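You operate a simulated robot arm through the tools that you are given. There is no shell and no other tool.

The job below is to be done with a simulated robot arm. You get a single attempt, and the scene is never put back.

JOB
Put things in order on the long bench top. At the end: the white wing is in the brown packing box; the red brush stands on top of the brown drive (marked "THIRD"); the yellow wing stands where the white wing stood; the yellow grease brush stands on top of the green drive (marked "THIRD"); whatever was shut is shut again. Leave all else as you found it, and nothing knocked over.
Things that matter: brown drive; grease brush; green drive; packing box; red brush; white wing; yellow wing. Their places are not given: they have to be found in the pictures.

Only the result counts: the job must be done as asked and must still hold three seconds after the hand-in. Knocking over, shifting, dropping, spilling or breaking anything else fails it.

ROBOT AND FRAMES
A 7-joint arm with a two-finger parallel gripper, fixed in place. Base frame: the origin is on the floor under the middle of its stand, x ahead of it, y to its left, z up; the work surface is at about z = 0.85. Readings come in m, degrees, newtons and seconds.
With the tool pointing down near the work surface it reaches from about 0.24 to 0.68 m from the base axis. Its first joint turns from -66.0 to 66.0 degrees. Payload 2.4 kg.
The tool frame sits at the grasp point between the pads (the TCP): z along the fingers, y along the line on which they close. The tips reach 0.03 m beyond it. Largest opening 0.094 m; finger width 0.028, thickness 0.01; the body of the gripper, 0.05 by 0.096 m, starts 0.055 m behind the TCP.
Orientation is told as [roll, pitch, yaw] about the base's x, y, z axes, in that order, counted from this pose: with the fingers straight down and closing along the base's y, the tool's x points along the base's -x, its y along +y and its z along -z.

CONTROLS
- The arm moves only by the tool send_rows. Its argument "steps" is text: rows parted by semicolons, each of 7 numbers parted by spaces: the shift along the tool's x, y, z in cm, then the turn, a rotation vector about the tool's x, y, z in degrees, then the gripper command, from -1 (shut) to 1 (fully open), values between in proportion. In form: x y z ax ay az gripper; .... A call has 1 to 20 rows; each row is the pose to reach, as a shift and turn from the pose commanded when the call began, along the tool's axes at that moment. Rows are played at 5 a second. More than 0.05 m and 8.6 degrees between two rows, or a gripper value outside its range, and nothing of the call is played. Where a pose cannot be reached the arm comes as near as it can. A force on the tool above 40 N (or 10 N above the force at the start of the call, whichever is more), or a blocked arm, ends the call early, and 0.2 s more pass. The fingers move at their own pace (about 0.153 m/s each) and stop on an object; they squeeze with about 23 N. The grip force told is the motor's: it shows also when the fingers shut on nothing. Time passes only in rows, and 0.2 s behind the last, so rows that repeat a pose let the fingers close. The reply holds the time, the measured pose of the TCP, the force on the tool along the base axes, the opening and the grip force, in the units named above and with some noise, with the torque about the TCP (base axes, N m) and any sound that the robot's microphone picked up.
- Cameras (640 x 400 px; columns grow to the right, rows downward): "scene" is fixed at [0.041, 0.4874, 1.4262]; the picture's right is [-0.66, -0.75, 0.00], its down [-0.53, 0.47, -0.70] and it looks along [0.52, -0.46, -0.71] (base axes); focal length 214 px, centre (320, 200). "wrist" rides on the gripper at [0.076, 0.014, -0.102] in the tool frame; the picture's right is [-0.18, 0.98, 0.00], its down [-0.75, -0.14, -0.64] and it looks along [-0.63, -0.12, 0.77] (tool axes); focal length 243 px, centre (320, 200).
- snapshot(camera): a new picture of that camera. The clock stands still meanwhile.
- pixel_to_xyz(camera, pixels): for up to 12 pixels [column, row] of the newest picture of that camera ("zoom" is the newest enlarged one), the place [x, y, z] in the base frame of the surface seen there, good to about 0.002 m. The clock stands still meanwhile.
- enlarge(camera, box): a new picture of the part [left, top, right, bottom] of that camera's present view, enlarged. The clock stands still meanwhile.
- finish_job(): hands the job in; it is judged then, once.

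Leave the gripper open and the arm clear of the work at the hand-in unless told otherwise.

The tools are called after "Call:" by a JSON object that holds its "name" and its "arguments". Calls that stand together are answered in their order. send_rows: Moves the arm, as the interface text tells. Its arguments: {"type":"object","properties":{"steps":{"type":"string"}},"required":["steps"]} The other tools are called the same way: snapshot (camera) takes a picture; pixel_to_xyz (camera, pixels) gives the place of the surface under pixels of a picture; enlarge (camera, box) takes an enlarged picture of a part of a camera's view; finish_job () hands the job in.

At the start:

```text
clock: 0.0
position: [0.4108, 0.0251, 1.2251]
ee_rot: [0.1, 0.0, 0.0]
force: [-0.8, 0.1, -0.1]
wrist_torque: [-0.01, -0.01, -0.03]
gripper_width: 0.0939
grip_force: 0.0
```

scene: 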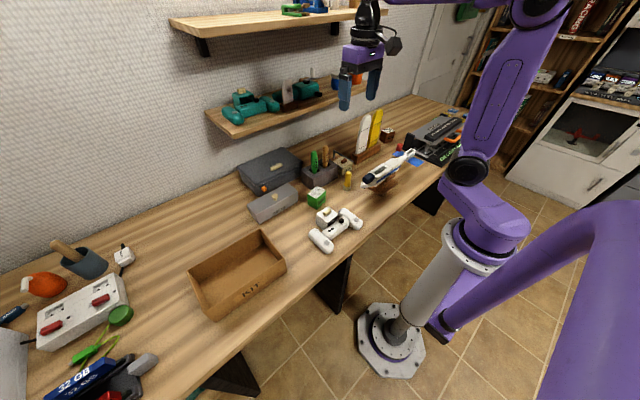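
wrist: 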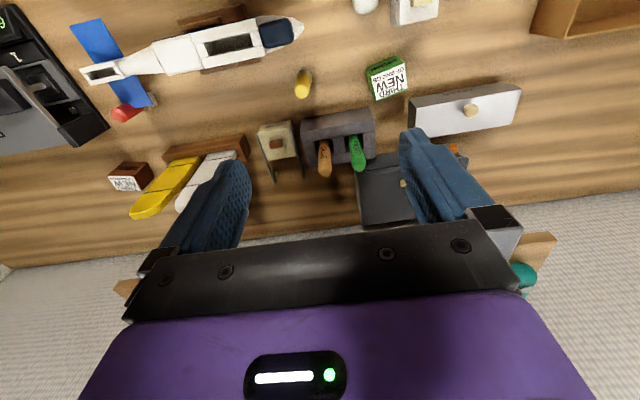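

I see the bench with a brown open box (KIT), a green cube, a yellow cylinder, two wings (white, yellow) on a rack, and a brown cube. I'll look closer at the relevant regions.

Call:
{"name": "enlarge", "arguments": {"camera": "scene", "box": [230, 100, 390, 200]}}

Call:
{"name": "enlarge", "arguments": {"camera": "scene", "box": [330, 90, 490, 190]}}

Call:
{"name": "enlarge", "arguments": {"camera": "scene", "box": [160, 170, 380, 330]}}

Call:
{"name": "enlarge", "arguments": {"camera": "scene", "box": [0, 220, 200, 400]}}

Call:
{"name": "enlarge", "arguments": {"camera": "wrist", "box": [60, 0, 340, 230]}}

Call:
{"name": "enlarge", "arguments": {"camera": "wrist", "box": [240, 0, 560, 230]}}

```text
4.00 times, centred on (310, 150) of scene
```

zoom: 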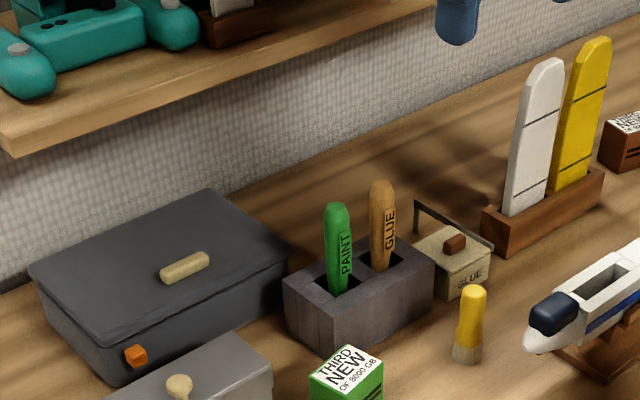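

```text
4.00 times, centred on (410, 140) of scene
```

zoom: 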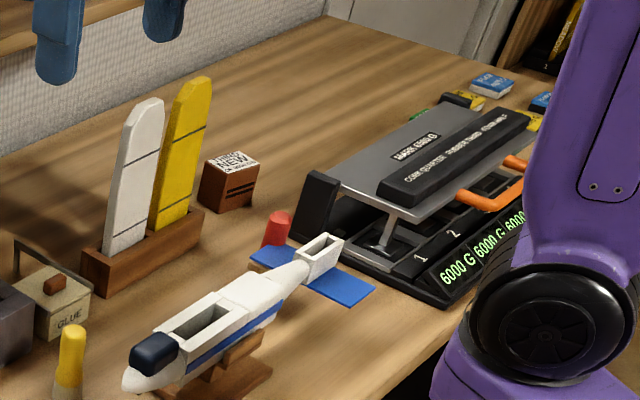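

```text
2.50 times, centred on (270, 250) of scene
```

zoom: 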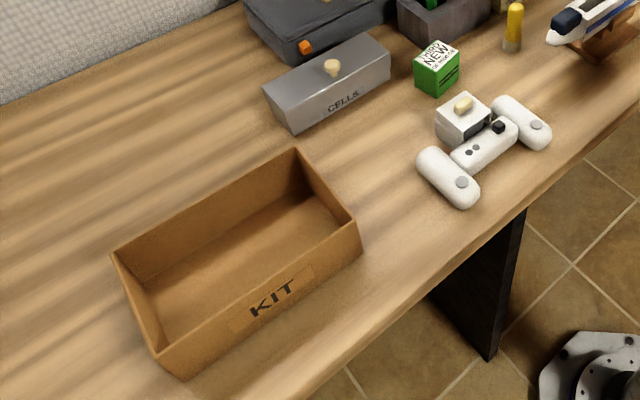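

```text
2.22 times, centred on (100, 310) of scene
```

zoom: 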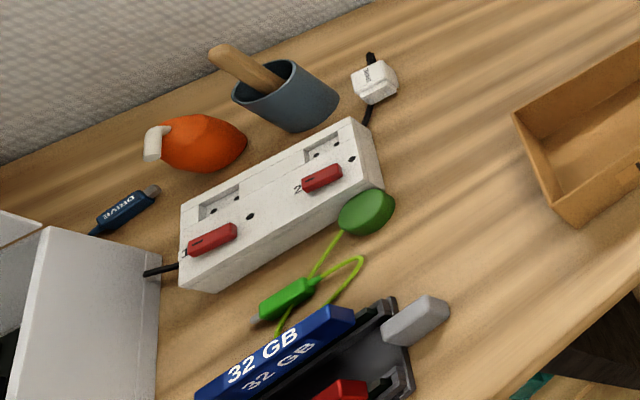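

```text
1.74 times, centred on (200, 115) of wrist
```

zoom: 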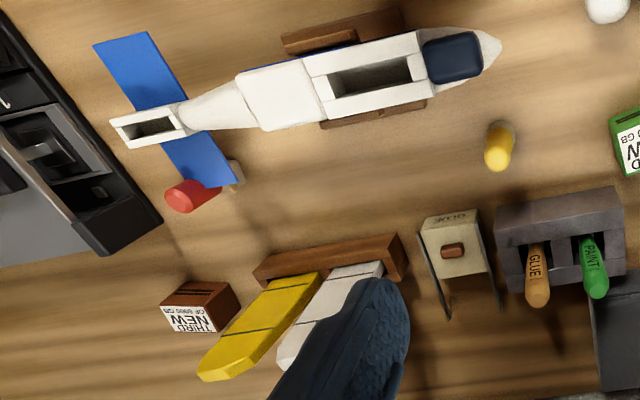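

```text
1.74 times, centred on (400, 115) of wrist
```

zoom: 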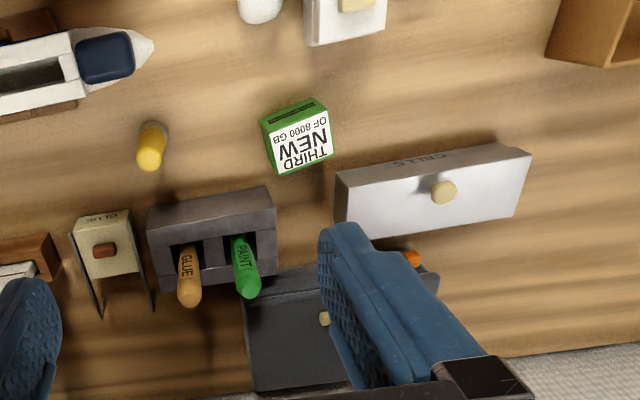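

The red brush is the red cylinder beside the plane's tail (scene about 400,150). The grease brush is the yellow one at (348,181). Next I'll measure positions from both cameras.

Call:
{"name": "pixel_to_xyz", "arguments": {"camera": "scene", "pixels": [[348, 173], [347, 186], [317, 190], [317, 200], [387, 131], [387, 140], [399, 145], [399, 150], [366, 118], [378, 112], [362, 152], [374, 147]]}}

Call:
{"name": "pixel_to_xyz", "arguments": {"camera": "scene", "pixels": [[190, 270], [262, 231], [285, 263], [215, 320], [240, 275], [232, 310], [225, 250], [270, 248], [200, 290], [275, 205], [340, 220], [380, 175]]}}

Call:
{"name": "pixel_to_xyz", "arguments": {"camera": "wrist", "pixels": [[303, 75], [303, 88], [391, 83], [376, 70], [125, 183], [130, 170], [120, 115], [134, 112], [185, 165], [215, 160], [165, 155], [248, 140]]}}

```text
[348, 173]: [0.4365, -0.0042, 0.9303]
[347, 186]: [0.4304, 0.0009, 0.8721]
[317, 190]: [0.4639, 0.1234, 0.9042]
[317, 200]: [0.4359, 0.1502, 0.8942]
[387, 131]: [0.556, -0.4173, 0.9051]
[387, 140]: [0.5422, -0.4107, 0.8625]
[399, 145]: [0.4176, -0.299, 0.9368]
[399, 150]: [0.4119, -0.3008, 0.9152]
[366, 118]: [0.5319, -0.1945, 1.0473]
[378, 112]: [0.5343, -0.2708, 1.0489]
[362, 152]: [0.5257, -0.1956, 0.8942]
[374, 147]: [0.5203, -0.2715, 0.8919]
```

```text
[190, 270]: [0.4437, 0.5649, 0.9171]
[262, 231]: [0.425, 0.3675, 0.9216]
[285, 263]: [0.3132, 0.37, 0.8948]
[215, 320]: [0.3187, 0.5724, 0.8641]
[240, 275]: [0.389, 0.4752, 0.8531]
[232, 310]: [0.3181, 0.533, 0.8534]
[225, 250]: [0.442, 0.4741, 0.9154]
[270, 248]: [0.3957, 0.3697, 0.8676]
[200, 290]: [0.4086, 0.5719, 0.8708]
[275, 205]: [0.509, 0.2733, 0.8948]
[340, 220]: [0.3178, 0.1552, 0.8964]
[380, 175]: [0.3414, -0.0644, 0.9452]
```

```text
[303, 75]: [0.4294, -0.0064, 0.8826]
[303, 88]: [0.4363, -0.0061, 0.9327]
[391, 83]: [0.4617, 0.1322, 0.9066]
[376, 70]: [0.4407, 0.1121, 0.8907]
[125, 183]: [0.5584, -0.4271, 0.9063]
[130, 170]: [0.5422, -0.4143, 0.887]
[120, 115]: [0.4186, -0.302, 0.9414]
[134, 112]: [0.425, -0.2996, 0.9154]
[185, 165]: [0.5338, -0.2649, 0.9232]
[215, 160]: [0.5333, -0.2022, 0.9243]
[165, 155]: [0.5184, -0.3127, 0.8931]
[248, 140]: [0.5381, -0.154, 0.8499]
```

Now I'll measure the wings, rack, and shelf clearances more closely through an enlarged view.

Call:
{"name": "enlarge", "arguments": {"camera": "scene", "box": [340, 100, 404, 164]}}

```text
6.25 times, centred on (372, 132) of scene
```

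zoom: 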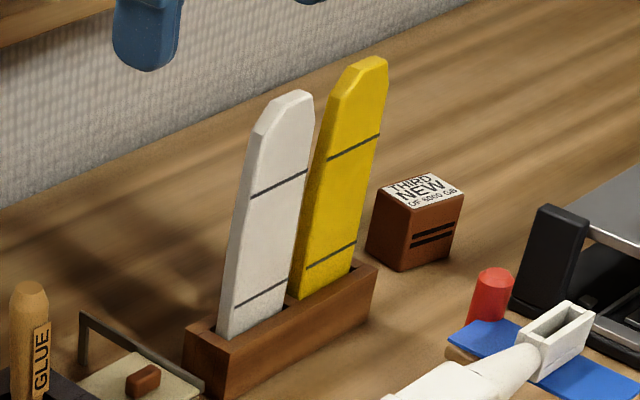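

Call:
{"name": "pixel_to_xyz", "arguments": {"camera": "zoom", "pixels": [[222, 336], [280, 308], [235, 180], [308, 150], [265, 107], [300, 92], [252, 210], [295, 296], [350, 268], [325, 165], [385, 80], [350, 75]]}}

Call:
{"name": "pixel_to_xyz", "arguments": {"camera": "zoom", "pixels": [[187, 345], [228, 350], [374, 270], [230, 392], [372, 308], [210, 326], [380, 185], [462, 205], [430, 177], [415, 208], [495, 275], [478, 318]]}}

Call:
{"name": "pixel_to_xyz", "arguments": {"camera": "scene", "pixels": [[180, 22], [205, 40], [280, 30], [340, 20], [215, 115], [250, 128], [300, 108], [380, 85], [240, 100], [290, 90], [310, 85], [330, 85]]}}

```text
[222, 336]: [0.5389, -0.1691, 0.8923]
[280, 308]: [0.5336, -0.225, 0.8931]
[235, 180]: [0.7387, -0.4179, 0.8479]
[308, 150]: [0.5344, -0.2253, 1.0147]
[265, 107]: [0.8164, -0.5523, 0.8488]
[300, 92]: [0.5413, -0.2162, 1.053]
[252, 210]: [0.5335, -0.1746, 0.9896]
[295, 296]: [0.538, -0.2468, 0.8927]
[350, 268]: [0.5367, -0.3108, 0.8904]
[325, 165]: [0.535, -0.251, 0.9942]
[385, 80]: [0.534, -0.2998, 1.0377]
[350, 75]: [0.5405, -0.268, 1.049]
```

```text
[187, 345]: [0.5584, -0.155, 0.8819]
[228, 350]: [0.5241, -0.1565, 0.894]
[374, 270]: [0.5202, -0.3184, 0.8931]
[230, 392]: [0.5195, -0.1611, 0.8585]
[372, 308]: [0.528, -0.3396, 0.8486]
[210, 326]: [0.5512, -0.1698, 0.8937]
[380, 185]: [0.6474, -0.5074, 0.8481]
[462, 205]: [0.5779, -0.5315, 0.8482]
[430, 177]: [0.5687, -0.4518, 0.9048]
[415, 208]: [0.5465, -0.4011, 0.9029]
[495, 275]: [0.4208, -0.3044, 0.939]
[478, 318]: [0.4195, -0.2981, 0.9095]
```

```text
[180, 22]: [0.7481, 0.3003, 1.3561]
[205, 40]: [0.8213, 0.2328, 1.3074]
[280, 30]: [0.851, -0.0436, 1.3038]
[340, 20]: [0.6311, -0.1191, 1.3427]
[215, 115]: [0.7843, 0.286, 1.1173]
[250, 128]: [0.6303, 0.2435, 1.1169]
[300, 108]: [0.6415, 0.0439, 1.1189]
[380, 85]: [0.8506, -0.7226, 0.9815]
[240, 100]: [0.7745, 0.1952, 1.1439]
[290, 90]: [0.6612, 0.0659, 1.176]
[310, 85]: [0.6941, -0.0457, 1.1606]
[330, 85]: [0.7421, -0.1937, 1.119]
```

White wing is about x 0.54, y −0.198, and yellow is about y −0.279. The brown drive is near (0.557, −0.425), top at 0.905. I'll move the wrist camera to look at the red brush by the plane's tail, staying high.

Call:
{"name": "send_rows", "arguments": {"steps": "1.18 -3 1.7 0 0 0 1; 2.36 -6 3.4 0 0 0 1; 3.54 -9 5.1 0 0 0 1; 4.72 -12 6.8 0 0 0 1; 5.9 -15 8.5 0 0 0 1; 7.08 -18 10.2 0 0 0 1; 8.26 -21 11.9 0 0 0 1; 9.44 -24 13.6 0 0 0 1; 10.62 -27 15.3 0 0 0 1; 11.8 -30 17 0 0 0 1; 11.8 -30 17 0 0 0 1"}}

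Call:
{"name": "snapshot", "arguments": {"camera": "wrist"}}

Call:
{"name": "snapshot", "arguments": {"camera": "scene"}}

```text
clock: 2.4
position: [0.2937, -0.2751, 1.0578]
ee_rot: [0.0, -0.1, 0.0]
force: [0.8, -0.3, -0.5]
wrist_torque: [-0.04, -0.01, -0.03]
gripper_width: 0.0938
grip_force: 0.1
```

```text
taken
```

wrist: 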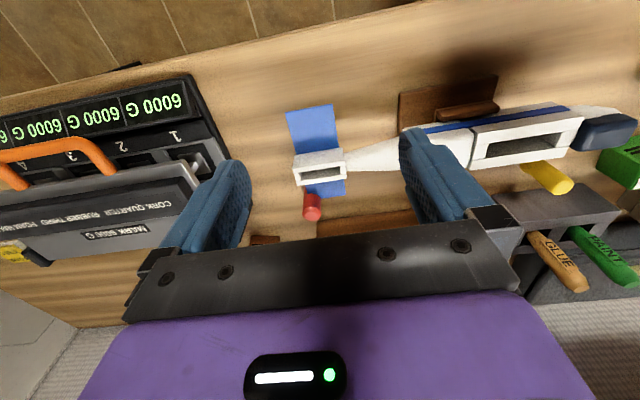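

```text
taken
```

scene: 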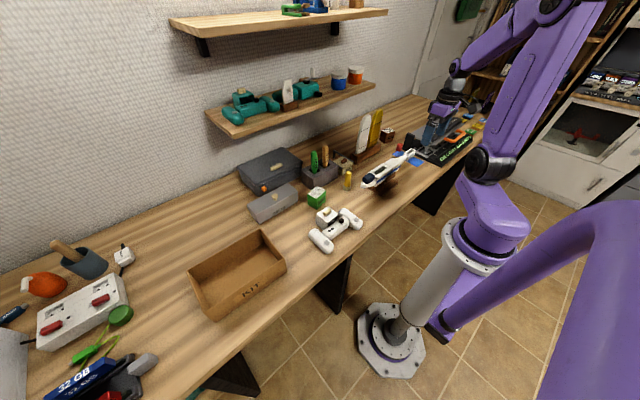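

Wrist view shows the red brush at (312,207) just beyond the tail. I'll enlarge it.

Call:
{"name": "enlarge", "arguments": {"camera": "wrist", "box": [240, 90, 400, 250]}}

Call:
{"name": "enlarge", "arguments": {"camera": "scene", "box": [370, 110, 450, 190]}}

```text
2.50 times, centred on (320, 170) of wrist
```

zoom: 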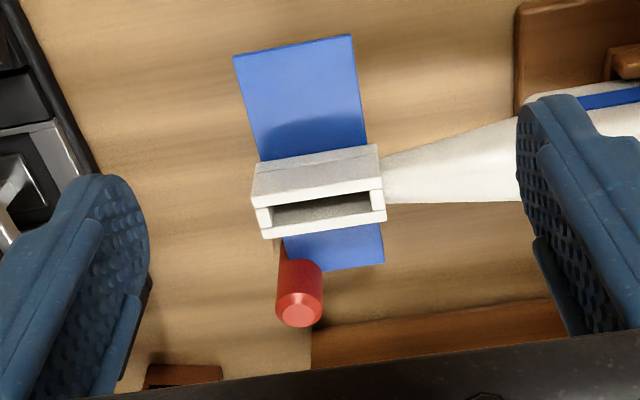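

```text
5.00 times, centred on (410, 150) of scene
```

zoom: 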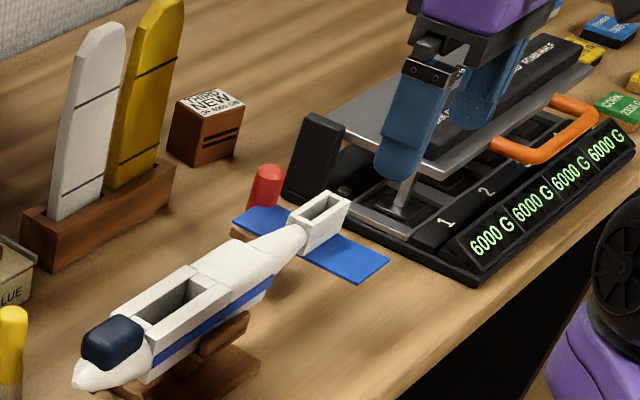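

Querying the tail, tail box and brush geometry in the scene zoom.

Call:
{"name": "pixel_to_xyz", "arguments": {"camera": "zoom", "pixels": [[235, 216], [262, 207], [250, 235], [360, 280], [388, 262], [268, 170], [268, 195], [255, 203], [282, 200], [345, 200], [310, 210], [300, 240]]}}

Call:
{"name": "snapshot", "arguments": {"camera": "wrist"}}

Call:
{"name": "pixel_to_xyz", "arguments": {"camera": "wrist", "pixels": [[312, 215], [308, 202], [318, 202], [305, 195], [306, 190], [318, 192], [344, 194], [325, 197], [289, 112], [333, 106], [335, 170], [303, 181]]}}

```text
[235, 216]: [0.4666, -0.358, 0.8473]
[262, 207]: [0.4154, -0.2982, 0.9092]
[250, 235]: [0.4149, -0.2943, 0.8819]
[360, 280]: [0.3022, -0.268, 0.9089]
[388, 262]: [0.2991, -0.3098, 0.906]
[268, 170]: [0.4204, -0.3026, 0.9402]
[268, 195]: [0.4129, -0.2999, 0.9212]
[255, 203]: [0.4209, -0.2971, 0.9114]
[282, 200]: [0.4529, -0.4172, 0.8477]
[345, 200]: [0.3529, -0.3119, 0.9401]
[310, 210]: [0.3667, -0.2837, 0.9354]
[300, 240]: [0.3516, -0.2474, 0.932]
```

```text
taken
```

wrist: 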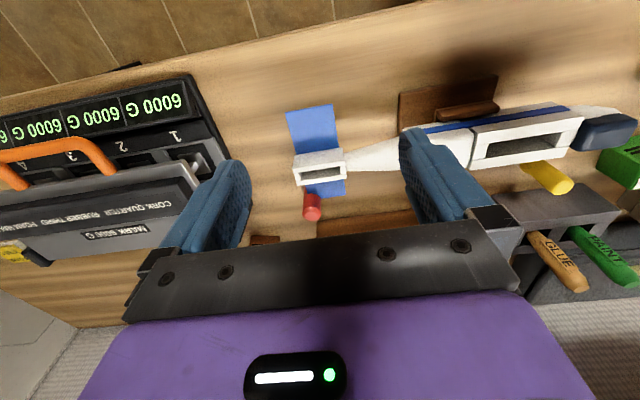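

```text
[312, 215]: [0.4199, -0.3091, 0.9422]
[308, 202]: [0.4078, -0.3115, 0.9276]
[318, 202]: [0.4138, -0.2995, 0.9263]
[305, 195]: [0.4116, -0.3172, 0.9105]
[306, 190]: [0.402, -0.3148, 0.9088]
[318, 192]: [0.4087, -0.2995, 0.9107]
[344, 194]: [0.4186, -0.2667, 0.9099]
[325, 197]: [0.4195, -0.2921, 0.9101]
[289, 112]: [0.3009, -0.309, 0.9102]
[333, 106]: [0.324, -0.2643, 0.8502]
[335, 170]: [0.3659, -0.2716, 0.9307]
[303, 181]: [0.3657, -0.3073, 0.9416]
```

The tail top is at z≈0.91 and the brush sits right beside its end, so care will be needed there. Next I'll look at the wing rack and the brown drive from nearer.

Call:
{"name": "send_rows", "arguments": {"steps": "-2.5 1.6 -2 0 0 0 1; -5 3.2 -4 0 0 0 1; -7.6 4.7 -5 0 0 0 1; -10.2 6.3 -6 0 0 0 1; -10.2 6.3 -6 0 0 0 1"}}

Call:
{"name": "snapshot", "arguments": {"camera": "wrist"}}

```text
clock: 3.6
position: [0.3961, -0.2127, 1.1153]
ee_rot: [0.0, -0.1, 0.0]
force: [0.0, 0.5, 0.2]
wrist_torque: [-0.01, 0.01, -0.04]
gripper_width: 0.094
grip_force: 0.0
```

```text
taken
```

wrist: 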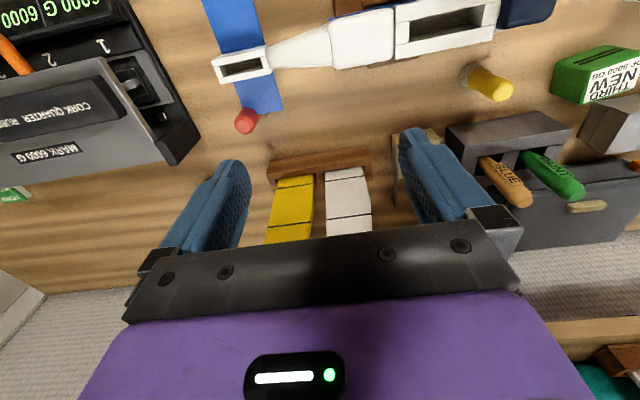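

Call:
{"name": "enlarge", "arguments": {"camera": "wrist", "box": [220, 90, 420, 240]}}

```text
2.67 times, centred on (320, 165) of wrist
```

zoom: 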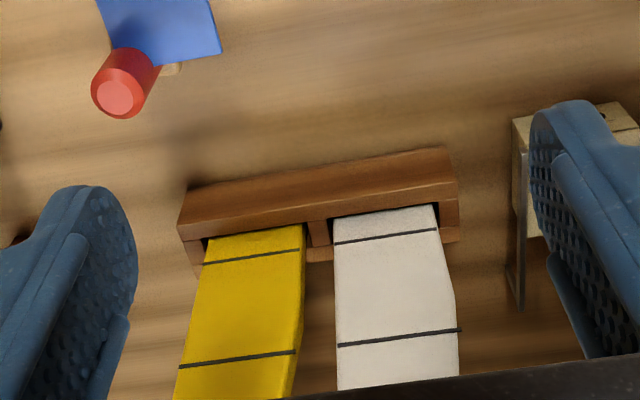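

Call:
{"name": "pixel_to_xyz", "arguments": {"camera": "zoom", "pixels": [[182, 238], [450, 203], [328, 215], [436, 205], [337, 340], [458, 332], [340, 385], [455, 370], [200, 240], [303, 228], [180, 362], [296, 350]]}}

Call:
{"name": "pixel_to_xyz", "arguments": {"camera": "zoom", "pixels": [[318, 230], [320, 255], [178, 215], [188, 186], [455, 180], [445, 146], [115, 97], [130, 60], [172, 69], [222, 52], [455, 235], [316, 170]]}}

```text
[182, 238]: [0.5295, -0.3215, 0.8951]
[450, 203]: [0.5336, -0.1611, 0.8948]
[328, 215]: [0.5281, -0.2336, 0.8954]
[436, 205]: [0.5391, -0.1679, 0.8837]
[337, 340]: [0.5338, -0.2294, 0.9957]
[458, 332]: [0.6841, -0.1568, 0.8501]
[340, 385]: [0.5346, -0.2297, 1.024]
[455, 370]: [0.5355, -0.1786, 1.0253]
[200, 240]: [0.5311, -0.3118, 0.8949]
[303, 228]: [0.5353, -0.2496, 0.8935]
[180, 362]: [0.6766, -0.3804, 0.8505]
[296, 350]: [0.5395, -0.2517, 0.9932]
```

```text
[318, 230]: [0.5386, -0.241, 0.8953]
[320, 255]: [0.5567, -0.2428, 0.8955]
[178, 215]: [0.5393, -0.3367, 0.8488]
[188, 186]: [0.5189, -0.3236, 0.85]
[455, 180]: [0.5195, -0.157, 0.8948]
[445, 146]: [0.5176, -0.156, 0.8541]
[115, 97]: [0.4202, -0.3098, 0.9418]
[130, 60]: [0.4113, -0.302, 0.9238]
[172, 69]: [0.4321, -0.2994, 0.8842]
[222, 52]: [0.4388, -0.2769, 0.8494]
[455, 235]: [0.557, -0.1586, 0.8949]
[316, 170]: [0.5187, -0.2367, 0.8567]
```

The rack's top is at z≈0.895 and the slots are about 0.08 m apart in y. Now I'll check the heights of neighbours near the white wing and the box geometry.

Call:
{"name": "snapshot", "arguments": {"camera": "scene"}}

Call:
{"name": "pixel_to_xyz", "arguments": {"camera": "scene", "pixels": [[325, 147], [314, 152], [334, 151], [352, 162], [344, 161], [340, 166], [300, 155], [357, 131], [363, 130], [302, 185], [345, 155], [335, 175]]}}

Call:
{"name": "enlarge", "arguments": {"camera": "scene", "box": [180, 220, 300, 330]}}

```text
taken
```

scene: 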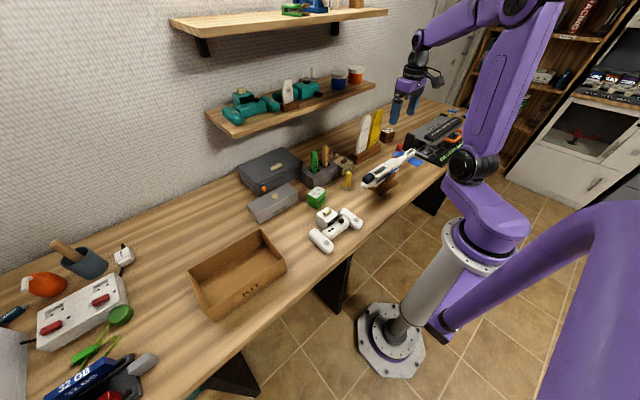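

```text
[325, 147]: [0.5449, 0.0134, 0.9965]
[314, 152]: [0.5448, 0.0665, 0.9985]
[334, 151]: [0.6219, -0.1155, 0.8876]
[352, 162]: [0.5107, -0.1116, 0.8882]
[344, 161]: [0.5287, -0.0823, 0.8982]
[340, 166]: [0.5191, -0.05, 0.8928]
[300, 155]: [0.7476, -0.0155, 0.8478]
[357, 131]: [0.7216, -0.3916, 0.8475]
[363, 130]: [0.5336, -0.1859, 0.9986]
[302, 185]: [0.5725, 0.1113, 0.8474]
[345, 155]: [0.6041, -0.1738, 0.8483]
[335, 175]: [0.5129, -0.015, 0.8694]
```

```text
3.64 times, centred on (240, 275) of scene
```

zoom: 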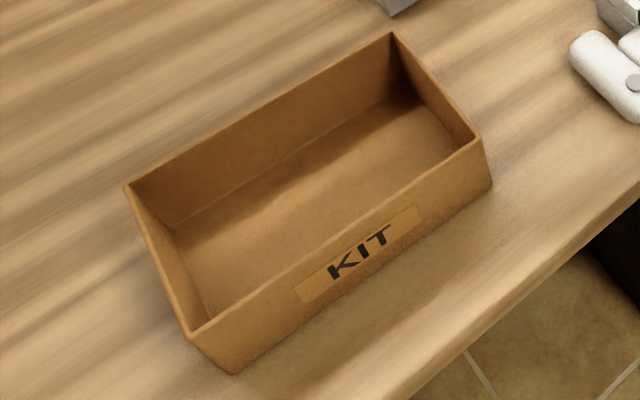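

Call:
{"name": "pixel_to_xyz", "arguments": {"camera": "zoom", "pixels": [[128, 189], [390, 34], [476, 141], [192, 334], [233, 370], [491, 184], [172, 228], [391, 96], [462, 150], [210, 316], [320, 200], [334, 238]]}}

```text
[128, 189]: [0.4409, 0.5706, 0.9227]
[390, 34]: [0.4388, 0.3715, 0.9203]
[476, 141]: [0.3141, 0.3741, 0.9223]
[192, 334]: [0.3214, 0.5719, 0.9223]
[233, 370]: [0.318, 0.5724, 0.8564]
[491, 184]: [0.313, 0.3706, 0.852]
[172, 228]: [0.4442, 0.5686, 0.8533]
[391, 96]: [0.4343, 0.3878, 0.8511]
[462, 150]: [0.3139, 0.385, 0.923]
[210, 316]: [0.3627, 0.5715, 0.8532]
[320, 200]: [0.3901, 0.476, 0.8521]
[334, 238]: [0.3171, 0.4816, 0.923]
```

The box interior is about 0.195 × 0.12 m, with its rim at 0.922 and floor at 0.852, centre (0.378, 0.4715). I want the gripper to close along base x for the wings. I'll back off and up, turning yaw to −90° (+90° about tool z) to test whether the wrist allows it.

Call:
{"name": "send_rows", "arguments": {"steps": "0 1.5 -0.8 0 0 8.2 1; 0 3 -1.6 0 0 16.4 1; 0 4.5 -2.4 0 0 24.6 1; 0 6 -3.2 0 0 32.8 1; 0 7.5 -4 0 0 41 1; 0 9 -4.8 0 0 49.2 1; 0 10.5 -5.6 0 0 57.4 1; 0 12 -6.4 0 0 65.6 1; 0 13.5 -7.2 0 0 73.8 1; 0 15 -8 0 0 82 1; 0 16.5 -8.5 0 0 90 1; 0 16.5 -8.5 0 0 90 1; 0 16.5 -8.5 0 0 90 1"}}

Call:
{"name": "snapshot", "arguments": {"camera": "scene"}}

```text
clock: 6.4
position: [0.394, -0.0468, 1.2002]
ee_rot: [0.0, 0.1, -89.9]
force: [-0.4, -0.1, -0.2]
wrist_torque: [-0.01, -0.05, -0.01]
gripper_width: 0.0938
grip_force: 0.0
```

```text
taken
```

scene: 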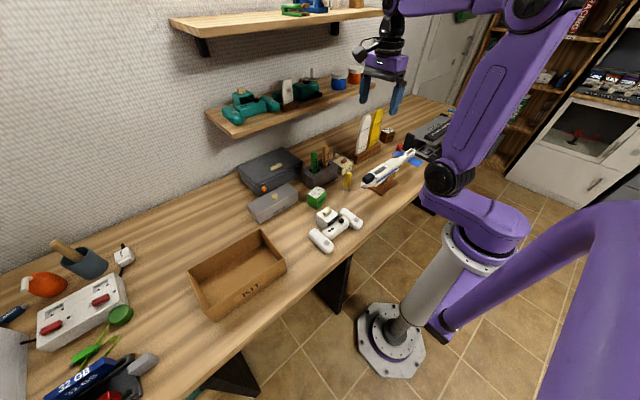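

The yaw works. Now I'll test the placing pose in free air over the box: TCP about (0.378, 0.47, 1.15), rolled +45° so the fingers point toward +y and down.

Call:
{"name": "send_rows", "arguments": {"steps": "4 -0.1 0.4 0 3.5 0 1; 8 -0.2 0.8 0 7 0 1; 12 -0.4 1.2 0 10.5 0 1; 16 -0.5 1.6 0 14 0 1; 20 -0.6 2 0 17.5 0 1; 24 -0.7 2.4 0 21 0 1; 28 -0.9 2.8 0 24.5 0 1; 32 -1 3.2 0 28 0 1; 36 -1.1 3.6 0 31.5 0 1; 40 -1.2 4 0 35 0 1; 44 -1.4 4.4 0 38.5 0 1; 48 -1.5 4.8 0 42 0 1; 51.7 -1.6 5 0 45 0 1; 51.7 -1.6 5 0 45 0 1; 51.7 -1.6 5 0 45 0 1"}}

Call:
{"name": "snapshot", "arguments": {"camera": "scene"}}

Call:
{"name": "snapshot", "arguments": {"camera": "wrist"}}

```text
clock: 9.6
position: [0.3787, 0.4685, 1.1521]
ee_rot: [0.0, 45.1, -89.9]
force: [0.4, 0.0, -0.1]
wrist_torque: [0.04, -0.02, -0.01]
gripper_width: 0.0939
grip_force: 0.1
```

```text
taken
```

scene: 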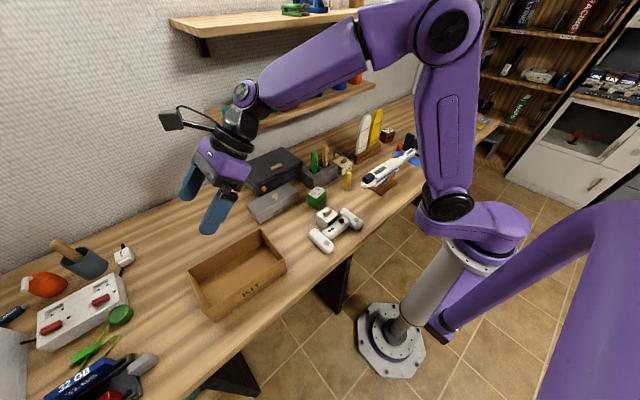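

```text
taken
```

wrist: 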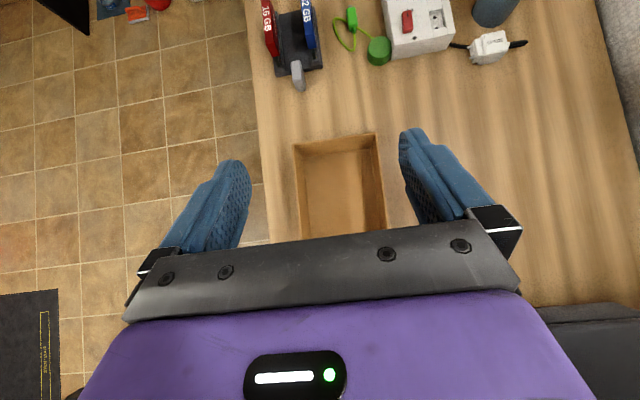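

The placing pose is reachable. Now back over the middle of the bench to upright orientation at about (0.394, −0.047, 1.20).

Call:
{"name": "send_rows", "arguments": {"steps": "-2.54 0.12 -3.06 0 -3.46 0 1; -5.08 0.24 -6.13 0 -6.92 0 1; -7.63 0.35 -9.19 0 -10.38 0 1; -10.17 0.47 -12.26 0 -13.85 0 1; -12.71 0.59 -15.32 0 -17.31 0 1; -15.25 0.71 -18.39 0 -20.77 0 1; -17.8 0.82 -21.45 0 -24.23 0 1; -20.34 0.94 -24.52 0 -27.69 0 1; -22.88 1.06 -27.58 0 -31.15 0 1; -25.42 1.18 -30.65 0 -34.62 0 1; -27.97 1.29 -33.71 0 -38.08 0 1; -30.5 1.41 -36.78 0 -41.54 0 1; -33.05 1.53 -39.84 0 -45 0 1; -33.05 1.53 -39.84 0 -45 0 1"}}

```text
clock: 12.6
position: [0.3924, -0.047, 1.1992]
ee_rot: [0.0, -0.1, -89.9]
force: [-0.4, 0.3, 0.8]
wrist_torque: [-0.01, 0.0, -0.02]
gripper_width: 0.0943
grip_force: 0.2
```

Now going to a pre-grasp position beside the white wing: (0.54, −0.10, 1.07), rolled −45° so fingers point toward −y and down.

Call:
{"name": "send_rows", "arguments": {"steps": "-0.5 1.5 1.2 0 -4.5 0 1; -1.1 3 2.5 0 -9 0 1; -1.6 4.4 3.8 0 -13.5 0 1; -2.1 5.9 5.1 0 -18 0 1; -2.7 7.4 6.4 0 -22.5 0 1; -3.2 8.9 7.7 0 -27 0 1; -3.7 10.4 9 0 -31.5 0 1; -4.2 11.8 10.3 0 -36 0 1; -4.8 13.3 11.6 0 -40.5 0 1; -5.3 14.8 12.9 0 -45 0 1; -5.3 14.8 12.9 0 -45 0 1"}}

Call:
{"name": "snapshot", "arguments": {"camera": "wrist"}}

Call:
{"name": "snapshot", "arguments": {"camera": "scene"}}

```text
clock: 15.0
position: [0.542, -0.0971, 1.069]
ee_rot: [0.1, -45.1, -89.9]
force: [0.0, 0.0, -0.5]
wrist_torque: [0.04, 0.01, -0.02]
gripper_width: 0.0938
grip_force: 0.1
```

```text
taken
```

wrist: 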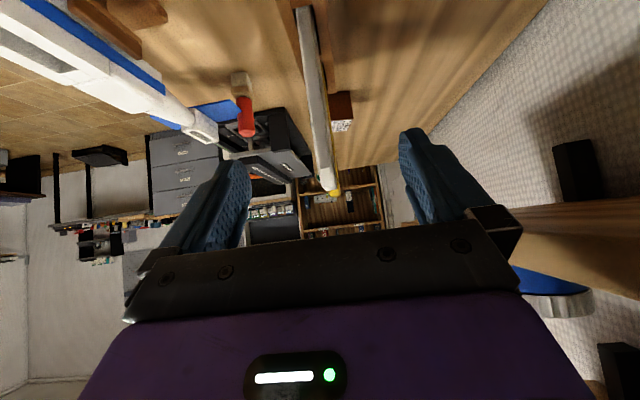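

```text
taken
```

scene: 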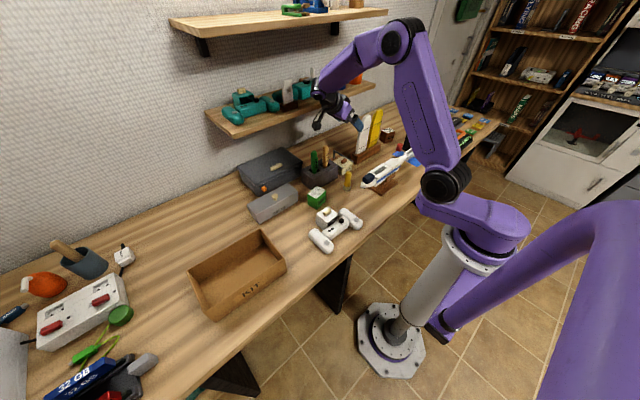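

I see the white wing edge-on between the fingers, and also the red brush from the side. I'll enlarge both.

Call:
{"name": "enlarge", "arguments": {"camera": "wrist", "box": [270, 0, 370, 200]}}

Call:
{"name": "pixel_to_xyz", "arguments": {"camera": "zoom", "pixels": [[275, 20], [300, 20], [285, 100], [305, 100], [300, 170], [322, 170], [320, 300], [340, 300], [328, 360], [340, 362], [265, 10], [290, 60]]}}

Call:
{"name": "enlarge", "arguments": {"camera": "wrist", "box": [190, 50, 290, 150]}}

Call:
{"name": "pixel_to_xyz", "arguments": {"camera": "zoom", "pixels": [[320, 110], [340, 200], [345, 260], [325, 190], [365, 190], [300, 60], [340, 60], [290, 200], [240, 215], [335, 125], [350, 300], [305, 120]]}}

```text
2.00 times, centred on (320, 100) of wrist
```

zoom: 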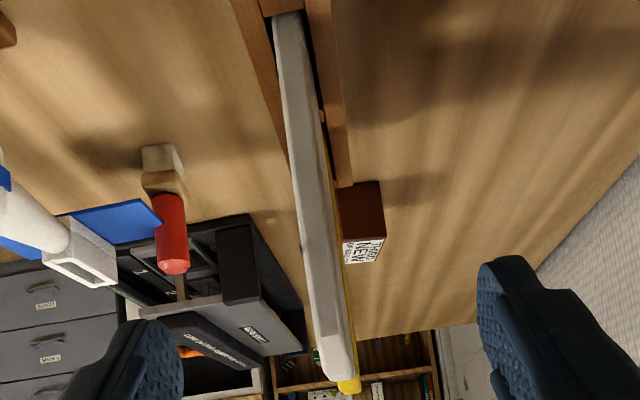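

```text
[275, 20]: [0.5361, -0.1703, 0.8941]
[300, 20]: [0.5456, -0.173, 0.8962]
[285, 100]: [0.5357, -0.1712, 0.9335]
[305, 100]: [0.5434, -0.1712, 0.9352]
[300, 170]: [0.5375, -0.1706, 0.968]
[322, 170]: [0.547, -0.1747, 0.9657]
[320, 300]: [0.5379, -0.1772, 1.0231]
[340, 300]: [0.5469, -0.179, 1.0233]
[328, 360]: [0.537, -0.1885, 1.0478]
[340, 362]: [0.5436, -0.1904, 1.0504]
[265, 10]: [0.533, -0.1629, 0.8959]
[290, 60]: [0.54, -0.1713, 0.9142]
```

```text
4.00 times, centred on (240, 100) of wrist
```

zoom: 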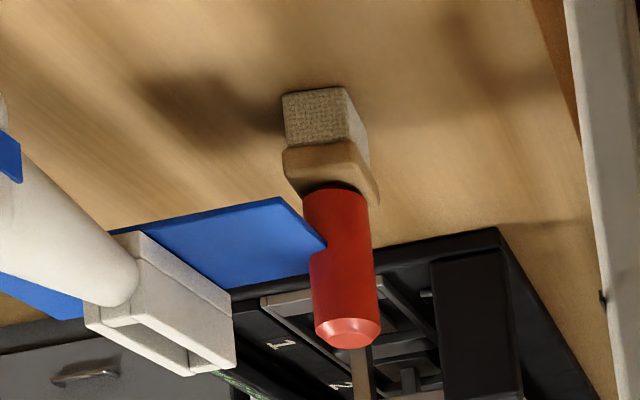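

```text
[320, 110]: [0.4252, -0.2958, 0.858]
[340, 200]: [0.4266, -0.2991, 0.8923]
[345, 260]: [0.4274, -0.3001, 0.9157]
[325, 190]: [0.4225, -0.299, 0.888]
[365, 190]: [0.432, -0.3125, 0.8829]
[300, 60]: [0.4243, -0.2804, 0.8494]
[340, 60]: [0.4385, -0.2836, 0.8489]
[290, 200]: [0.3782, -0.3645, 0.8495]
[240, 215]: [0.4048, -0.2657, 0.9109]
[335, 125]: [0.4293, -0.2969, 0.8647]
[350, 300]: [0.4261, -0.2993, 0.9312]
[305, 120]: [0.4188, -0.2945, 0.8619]
```

White wing: edge x 0.536–0.547 (centre 0.5415), +y edge at −0.1705. The brush handle centre is near (0.426, −0.309) with its ferrule possibly under the tail's end. Now advancing along the tool axis to straddle the white wing at mid-height, still open.

Call:
{"name": "send_rows", "arguments": {"steps": "0.1 0 3 0 0 0 1; 0.1 0 6 0 0 0 1; 0.2 0 9 0 0 0 1; 0.2 0 12 0 0 0 1; 0.3 0 13.5 0 0 0 1; 0.3 0 14.8 0 0 0 1; 0.3 0 14.8 0 0 0 1"}}

Call:
{"name": "snapshot", "arguments": {"camera": "wrist"}}

Call:
{"name": "snapshot", "arguments": {"camera": "scene"}}

```text
clock: 16.5
position: [0.5464, -0.2001, 0.9717]
ee_rot: [1.0, -45.5, -90.3]
force: [-0.9, 3.3, 10.2]
wrist_torque: [-0.05, 0.06, -0.04]
gripper_width: 0.0941
grip_force: 0.1
stopped in row 7: the force on the tool passed its limit at 42 N (the readings are from after the stop); the commanded pose is now the measured one
```

```text
taken
```

wrist: 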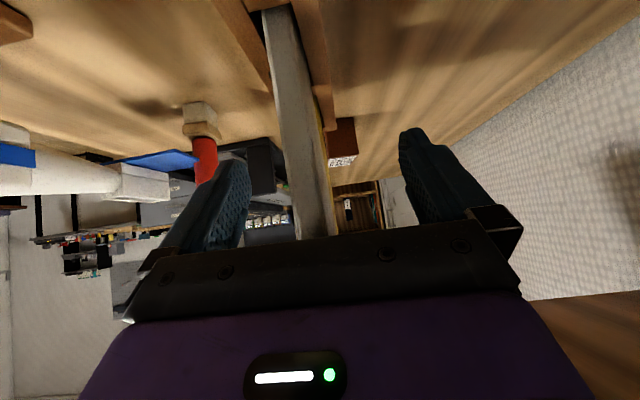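

```text
taken
```

scene: 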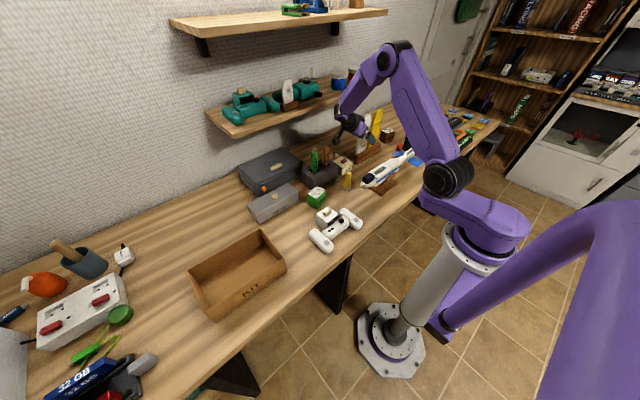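

The stop reads as an upward/+y push: the palm likely touched the wing's upper corner. I'll back off 1.5 cm along the tool axis and check nothing has shifted.

Call:
{"name": "send_rows", "arguments": {"steps": "0 -0.2 -0.8 0 0 0 1; 0 -0.4 -1.5 0 0 0 1; 0 -0.4 -1.5 0 0 0 1"}}

Call:
{"name": "enlarge", "arguments": {"camera": "scene", "box": [300, 90, 420, 190]}}

Call:
{"name": "enlarge", "arguments": {"camera": "wrist", "box": [200, 0, 420, 240]}}

```text
clock: 17.3
position: [0.5407, -0.1894, 0.979]
ee_rot: [0.8, -45.4, -90.1]
force: [-0.1, 0.2, -0.3]
wrist_torque: [0.02, -0.04, 0.0]
gripper_width: 0.0938
grip_force: 0.1
```

```text
4.00 times, centred on (360, 140) of scene
```

zoom: 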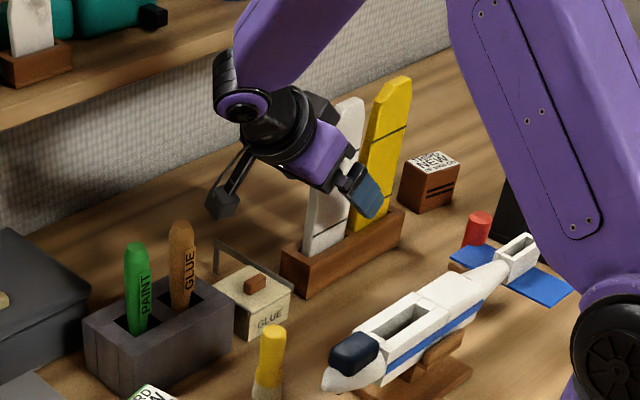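

```text
1.67 times, centred on (310, 120) of wrist
```

zoom: 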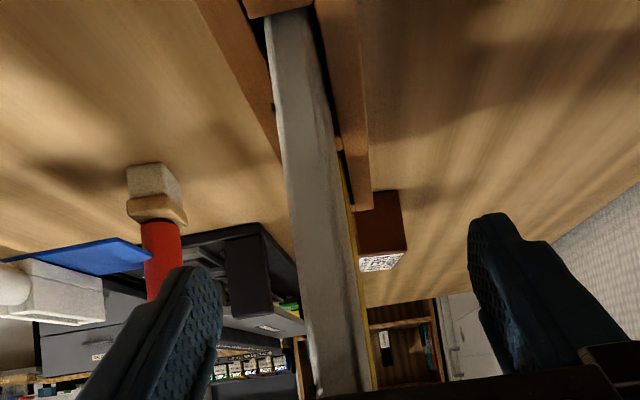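

All objects look undisturbed and the wing is upright. I'll set the TCP to about (0.541, −0.187, 0.970), correct the 0.8° twist, then close on the wing's thickness.

Call:
{"name": "send_rows", "arguments": {"steps": "0.4 0 0.2 0.8 0 0 1; 0.8 0 0.45 0.8 0 0 1; 0.8 0 0.45 0.8 0 0 1"}}

```text
clock: 18.1
position: [0.5432, -0.1859, 0.9706]
ee_rot: [0.1, -45.5, -90.2]
force: [0.0, 0.3, 0.4]
wrist_torque: [0.02, -0.02, 0.01]
gripper_width: 0.094
grip_force: 0.0
```

No contact force. Closing the gripper on the white wing.

Call:
{"name": "send_rows", "arguments": {"steps": "0 0 0 0 0 0 -1; 0 0 0 0 0 0 -1; 0 0 0 0 0 0 -1; 0 0 0 0 0 0 -1"}}

Call:
{"name": "snapshot", "arguments": {"camera": "wrist"}}

```text
clock: 19.1
position: [0.542, -0.1872, 0.9709]
ee_rot: [0.2, -45.5, -90.3]
force: [0.2, 0.1, -1.0]
wrist_torque: [0.0, -0.02, 0.02]
gripper_width: 0.0175
grip_force: 23.1
```

```text
taken
```

wrist: 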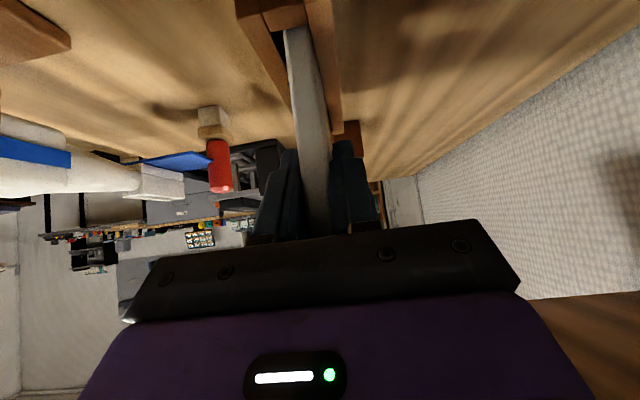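

Gripped at 17.5 mm width with 23 N. Lifting straight up 2 cm first and checking.

Call:
{"name": "send_rows", "arguments": {"steps": "-0.36 0 -0.35 0 0 0 -1; -0.71 0 -0.7 0 0 0 -1; -1.07 0 -1.05 0 0 0 -1; -1.42 0 -1.4 0 0 0 -1; -1.42 0 -1.4 0 0 0 -1"}}

Call:
{"name": "enlarge", "arguments": {"camera": "scene", "box": [300, 90, 420, 190]}}

```text
clock: 20.3
position: [0.542, -0.1875, 0.9914]
ee_rot: [0.1, -45.5, -90.2]
force: [1.6, 0.0, 0.4]
wrist_torque: [0.03, 0.03, 0.01]
gripper_width: 0.0174
grip_force: 22.9
```

```text
4.00 times, centred on (360, 140) of scene
```

zoom: 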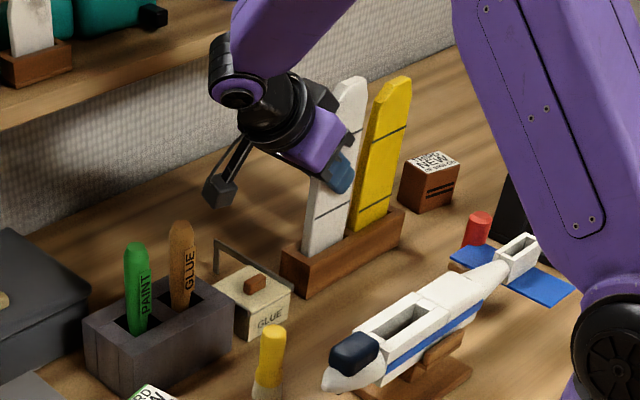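

The wing slides out freely. Lifting another 4 cm straight up.

Call:
{"name": "send_rows", "arguments": {"steps": "-0.71 0 -0.7 0 0 0 -1; -1.42 0 -1.4 0 0 0 -1; -2.14 0 -2.1 0 0 0 -1; -2.85 0 -2.8 0 0 0 -1; -2.85 0 -2.8 0 0 0 -1"}}

Call:
{"name": "enlarge", "arguments": {"camera": "scene", "box": [300, 80, 420, 180]}}

Call:
{"name": "snapshot", "arguments": {"camera": "wrist"}}

```text
clock: 21.5
position: [0.5416, -0.1882, 1.0302]
ee_rot: [0.0, -45.6, -90.1]
force: [0.2, -0.2, 0.6]
wrist_torque: [0.03, -0.02, 0.03]
gripper_width: 0.0172
grip_force: 22.7
```

```text
4.00 times, centred on (360, 130) of scene
```

zoom: 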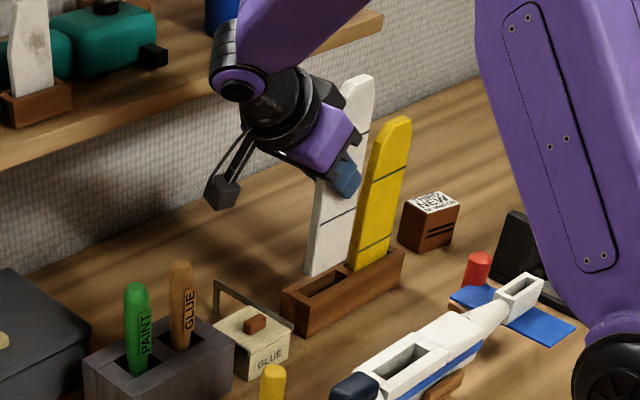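

```text
taken
```

wrist: 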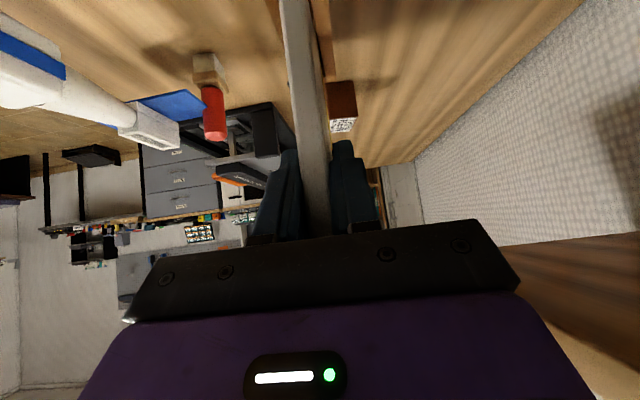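

The wing's bottom now seems clear of the slot. I'll measure its lower edge and the empty slot.

Call:
{"name": "enlarge", "arguments": {"camera": "scene", "box": [350, 90, 410, 170]}}

Call:
{"name": "pixel_to_xyz", "arguments": {"camera": "scene", "pixels": [[357, 166], [358, 163], [364, 162], [367, 100], [362, 168], [360, 170]]}}

```text
5.00 times, centred on (380, 130) of scene
```

zoom: 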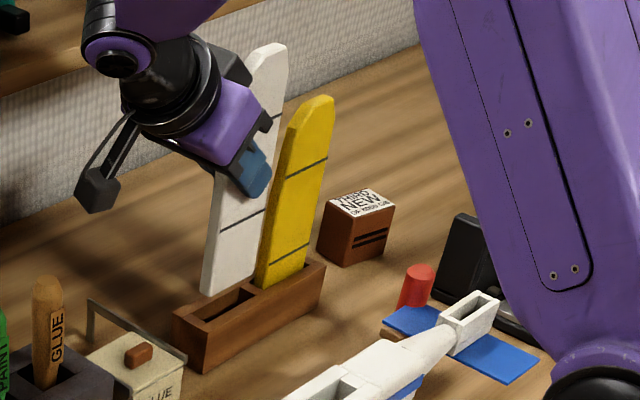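

```text
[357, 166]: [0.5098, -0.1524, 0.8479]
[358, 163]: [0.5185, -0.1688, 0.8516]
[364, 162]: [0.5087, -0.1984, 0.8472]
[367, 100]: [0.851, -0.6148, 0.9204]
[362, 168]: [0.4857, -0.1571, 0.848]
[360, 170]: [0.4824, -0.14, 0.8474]
```

Call:
{"name": "pixel_to_xyz", "arguments": {"camera": "zoom", "pixels": [[206, 288], [215, 288], [252, 270], [215, 230], [270, 48], [284, 60], [215, 312], [235, 302], [250, 294], [195, 325], [262, 284], [225, 293]]}}

```text
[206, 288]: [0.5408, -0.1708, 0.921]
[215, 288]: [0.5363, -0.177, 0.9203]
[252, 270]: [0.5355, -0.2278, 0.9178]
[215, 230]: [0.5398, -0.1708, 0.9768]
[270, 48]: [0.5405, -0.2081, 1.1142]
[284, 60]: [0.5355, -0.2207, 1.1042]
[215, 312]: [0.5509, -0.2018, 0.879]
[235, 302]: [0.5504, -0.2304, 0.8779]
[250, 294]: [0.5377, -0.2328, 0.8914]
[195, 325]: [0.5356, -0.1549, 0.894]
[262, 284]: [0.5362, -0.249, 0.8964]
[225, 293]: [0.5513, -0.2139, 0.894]
```

The wing is about 0.196 m long, so it fits the 0.195 m box interior only diagonally. I'll lay it in on its edge, turned about 27°, with its foot end touching first. First I carry it back and up, away from the rack and shelf.

Call:
{"name": "send_rows", "arguments": {"steps": "-1.2 -1.5 -1.8 0 0 0 -1; -2.6 -4 -4 0 0 0 -1; -4 -6.5 -6 0 0 0 -1; -5.3 -9 -8 0 0 0 -1; -6.6 -11.5 -10 0 0 0 -1; -7.9 -14 -11.9 0 0 0 -1; -7.9 -14 -11.9 0 0 0 -1"}}

Call:
{"name": "snapshot", "arguments": {"camera": "scene"}}

```text
clock: 23.1
position: [0.402, -0.157, 1.1703]
ee_rot: [0.0, -45.6, -90.1]
force: [-0.9, -0.6, 0.7]
wrist_torque: [-0.02, 0.01, -0.04]
gripper_width: 0.0175
grip_force: 23.3
```

```text
taken
```

scene: 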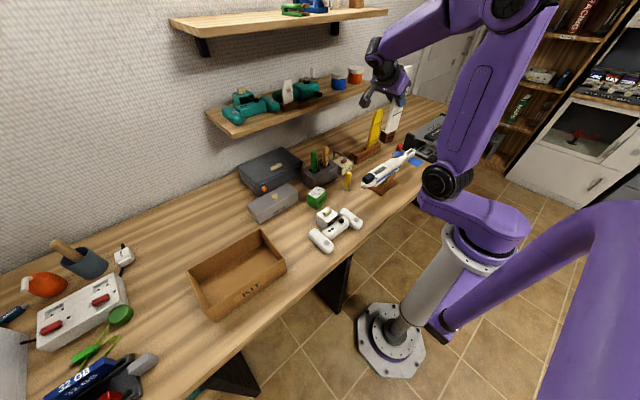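

The wing is firmly held and clear. Now sweeping over to above the box while rolling +82° so the wing becomes nearly level.

Call:
{"name": "send_rows", "arguments": {"steps": "2.92 -0.1 -2.53 0 5.12 0 -1; 5.83 -0.2 -5.06 0 10.25 0 -1; 8.75 -0.3 -7.59 0 15.37 0 -1; 11.67 -0.4 -10.12 0 20.5 0 -1; 14.58 -0.5 -12.66 0 25.62 0 -1; 17.5 -0.6 -15.19 0 30.75 0 -1; 20.42 -0.7 -17.72 0 35.87 0 -1; 23.34 -0.8 -20.25 0 41 0 -1; 26.25 -0.9 -22.78 0 46.12 0 -1; 29.17 -1 -25.31 0 51.25 0 -1; 32.09 -1.1 -27.84 0 56.37 0 -1; 35 -1.2 -30.37 0 61.5 0 -1; 37.92 -1.3 -32.9 0 66.62 0 -1; 40.84 -1.4 -35.43 0 71.75 0 -1; 43.75 -1.5 -37.97 0 76.87 0 -1; 46.67 -1.6 -40.5 0 82 0 -1; 46.67 -1.6 -40.5 0 82 0 -1"}}

Call:
{"name": "snapshot", "arguments": {"camera": "scene"}}

```text
clock: 26.7
position: [0.3909, 0.4561, 1.1222]
ee_rot: [0.2, 36.6, -90.1]
force: [-0.4, -0.5, -0.1]
wrist_torque: [0.01, 0.02, -0.02]
gripper_width: 0.017
grip_force: 23.2
```

```text
taken
```

scene: 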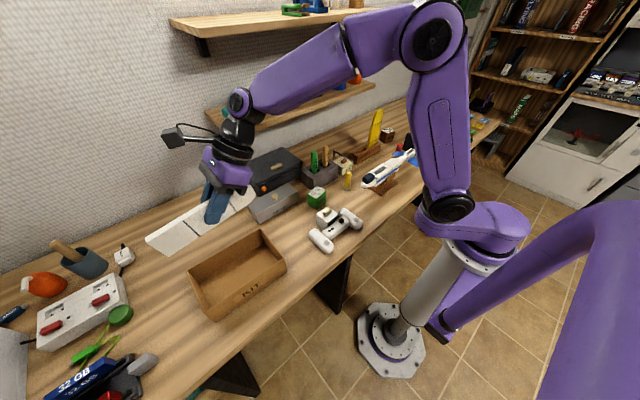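

Wing is level above the box. Now turning 27° about the vertical for the diagonal and lowering to z≈1.0.

Call:
{"name": "send_rows", "arguments": {"steps": "-1.17 -0.1 1.62 2.68 0 -3.62 -1; -2.33 -0.2 3.25 5.37 0 -7.23 -1; -3.5 -0.35 4.87 8.05 0 -10.85 -1; -4.67 -0.5 6.5 10.73 0 -14.47 -1; -5.83 -0.6 8.12 13.42 0 -18.08 -1; -7 -0.7 9.75 16.1 0 -21.7 -1; -7 -0.7 9.75 16.1 0 -21.7 -1"}}

Call:
{"name": "snapshot", "arguments": {"camera": "scene"}}

Call:
{"name": "enlarge", "arguments": {"camera": "scene", "box": [140, 150, 320, 330]}}

Call:
{"name": "snapshot", "arguments": {"camera": "wrist"}}

```text
clock: 28.3
position: [0.3799, 0.4605, 1.0]
ee_rot: [0.0, 36.5, -62.9]
force: [0.8, -0.6, 0.3]
wrist_torque: [-0.02, 0.0, -0.01]
gripper_width: 0.0004
grip_force: 23.0
```

```text
taken
```

scene: 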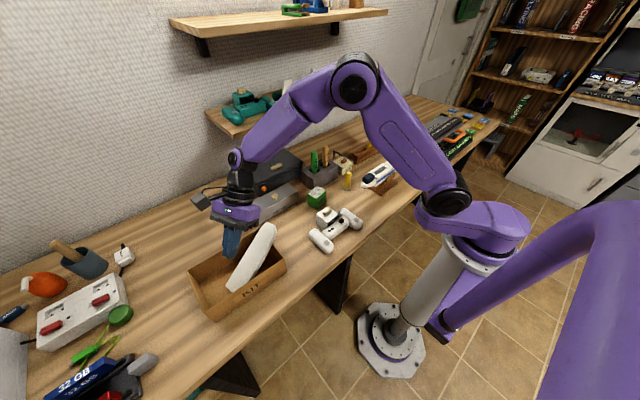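

```text
2.22 times, centred on (230, 240) of scene
```

zoom: 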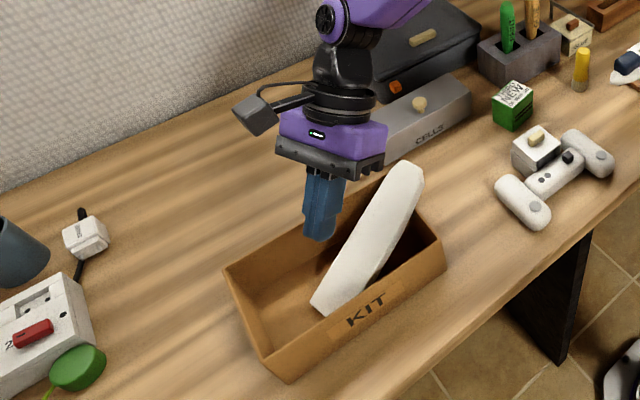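

```text
taken
```

wrist: 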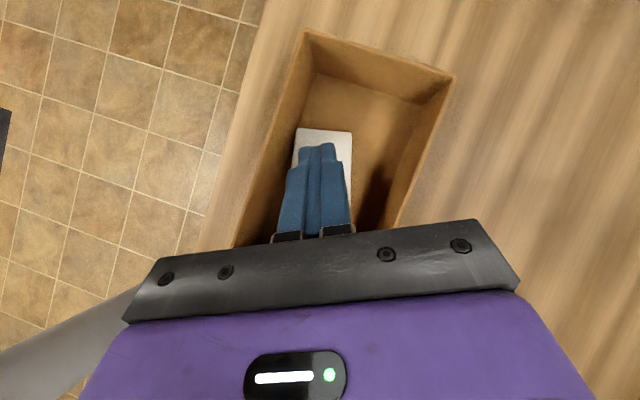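

The gripper width reads 0.0004: the wing slipped out and is in the box. I'll hold still a moment and look at where it settles.

Call:
{"name": "send_rows", "arguments": {"steps": "0 0 0 0 0 0 -1; 0 0 0 0 0 0 -1; 0 0 0 0 0 0 -1; 0 0 0 0 0 0 -1; 0 0 0 0 0 0 -1"}}

Call:
{"name": "enlarge", "arguments": {"camera": "scene", "box": [170, 190, 310, 330]}}

Call:
{"name": "snapshot", "arguments": {"camera": "wrist"}}

```text
clock: 29.5
position: [0.3803, 0.4594, 1.0013]
ee_rot: [0.0, 36.5, -63.0]
force: [-0.7, 0.4, 0.1]
wrist_torque: [-0.01, -0.01, -0.01]
gripper_width: 0.0
grip_force: 22.7
```

```text
2.86 times, centred on (240, 260) of scene
```

zoom: 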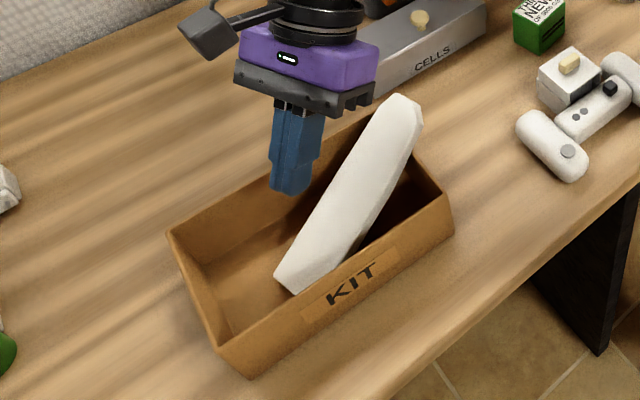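

```text
taken
```

wrist: 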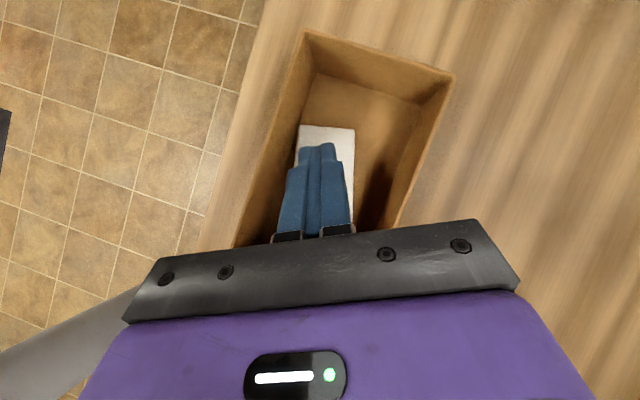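

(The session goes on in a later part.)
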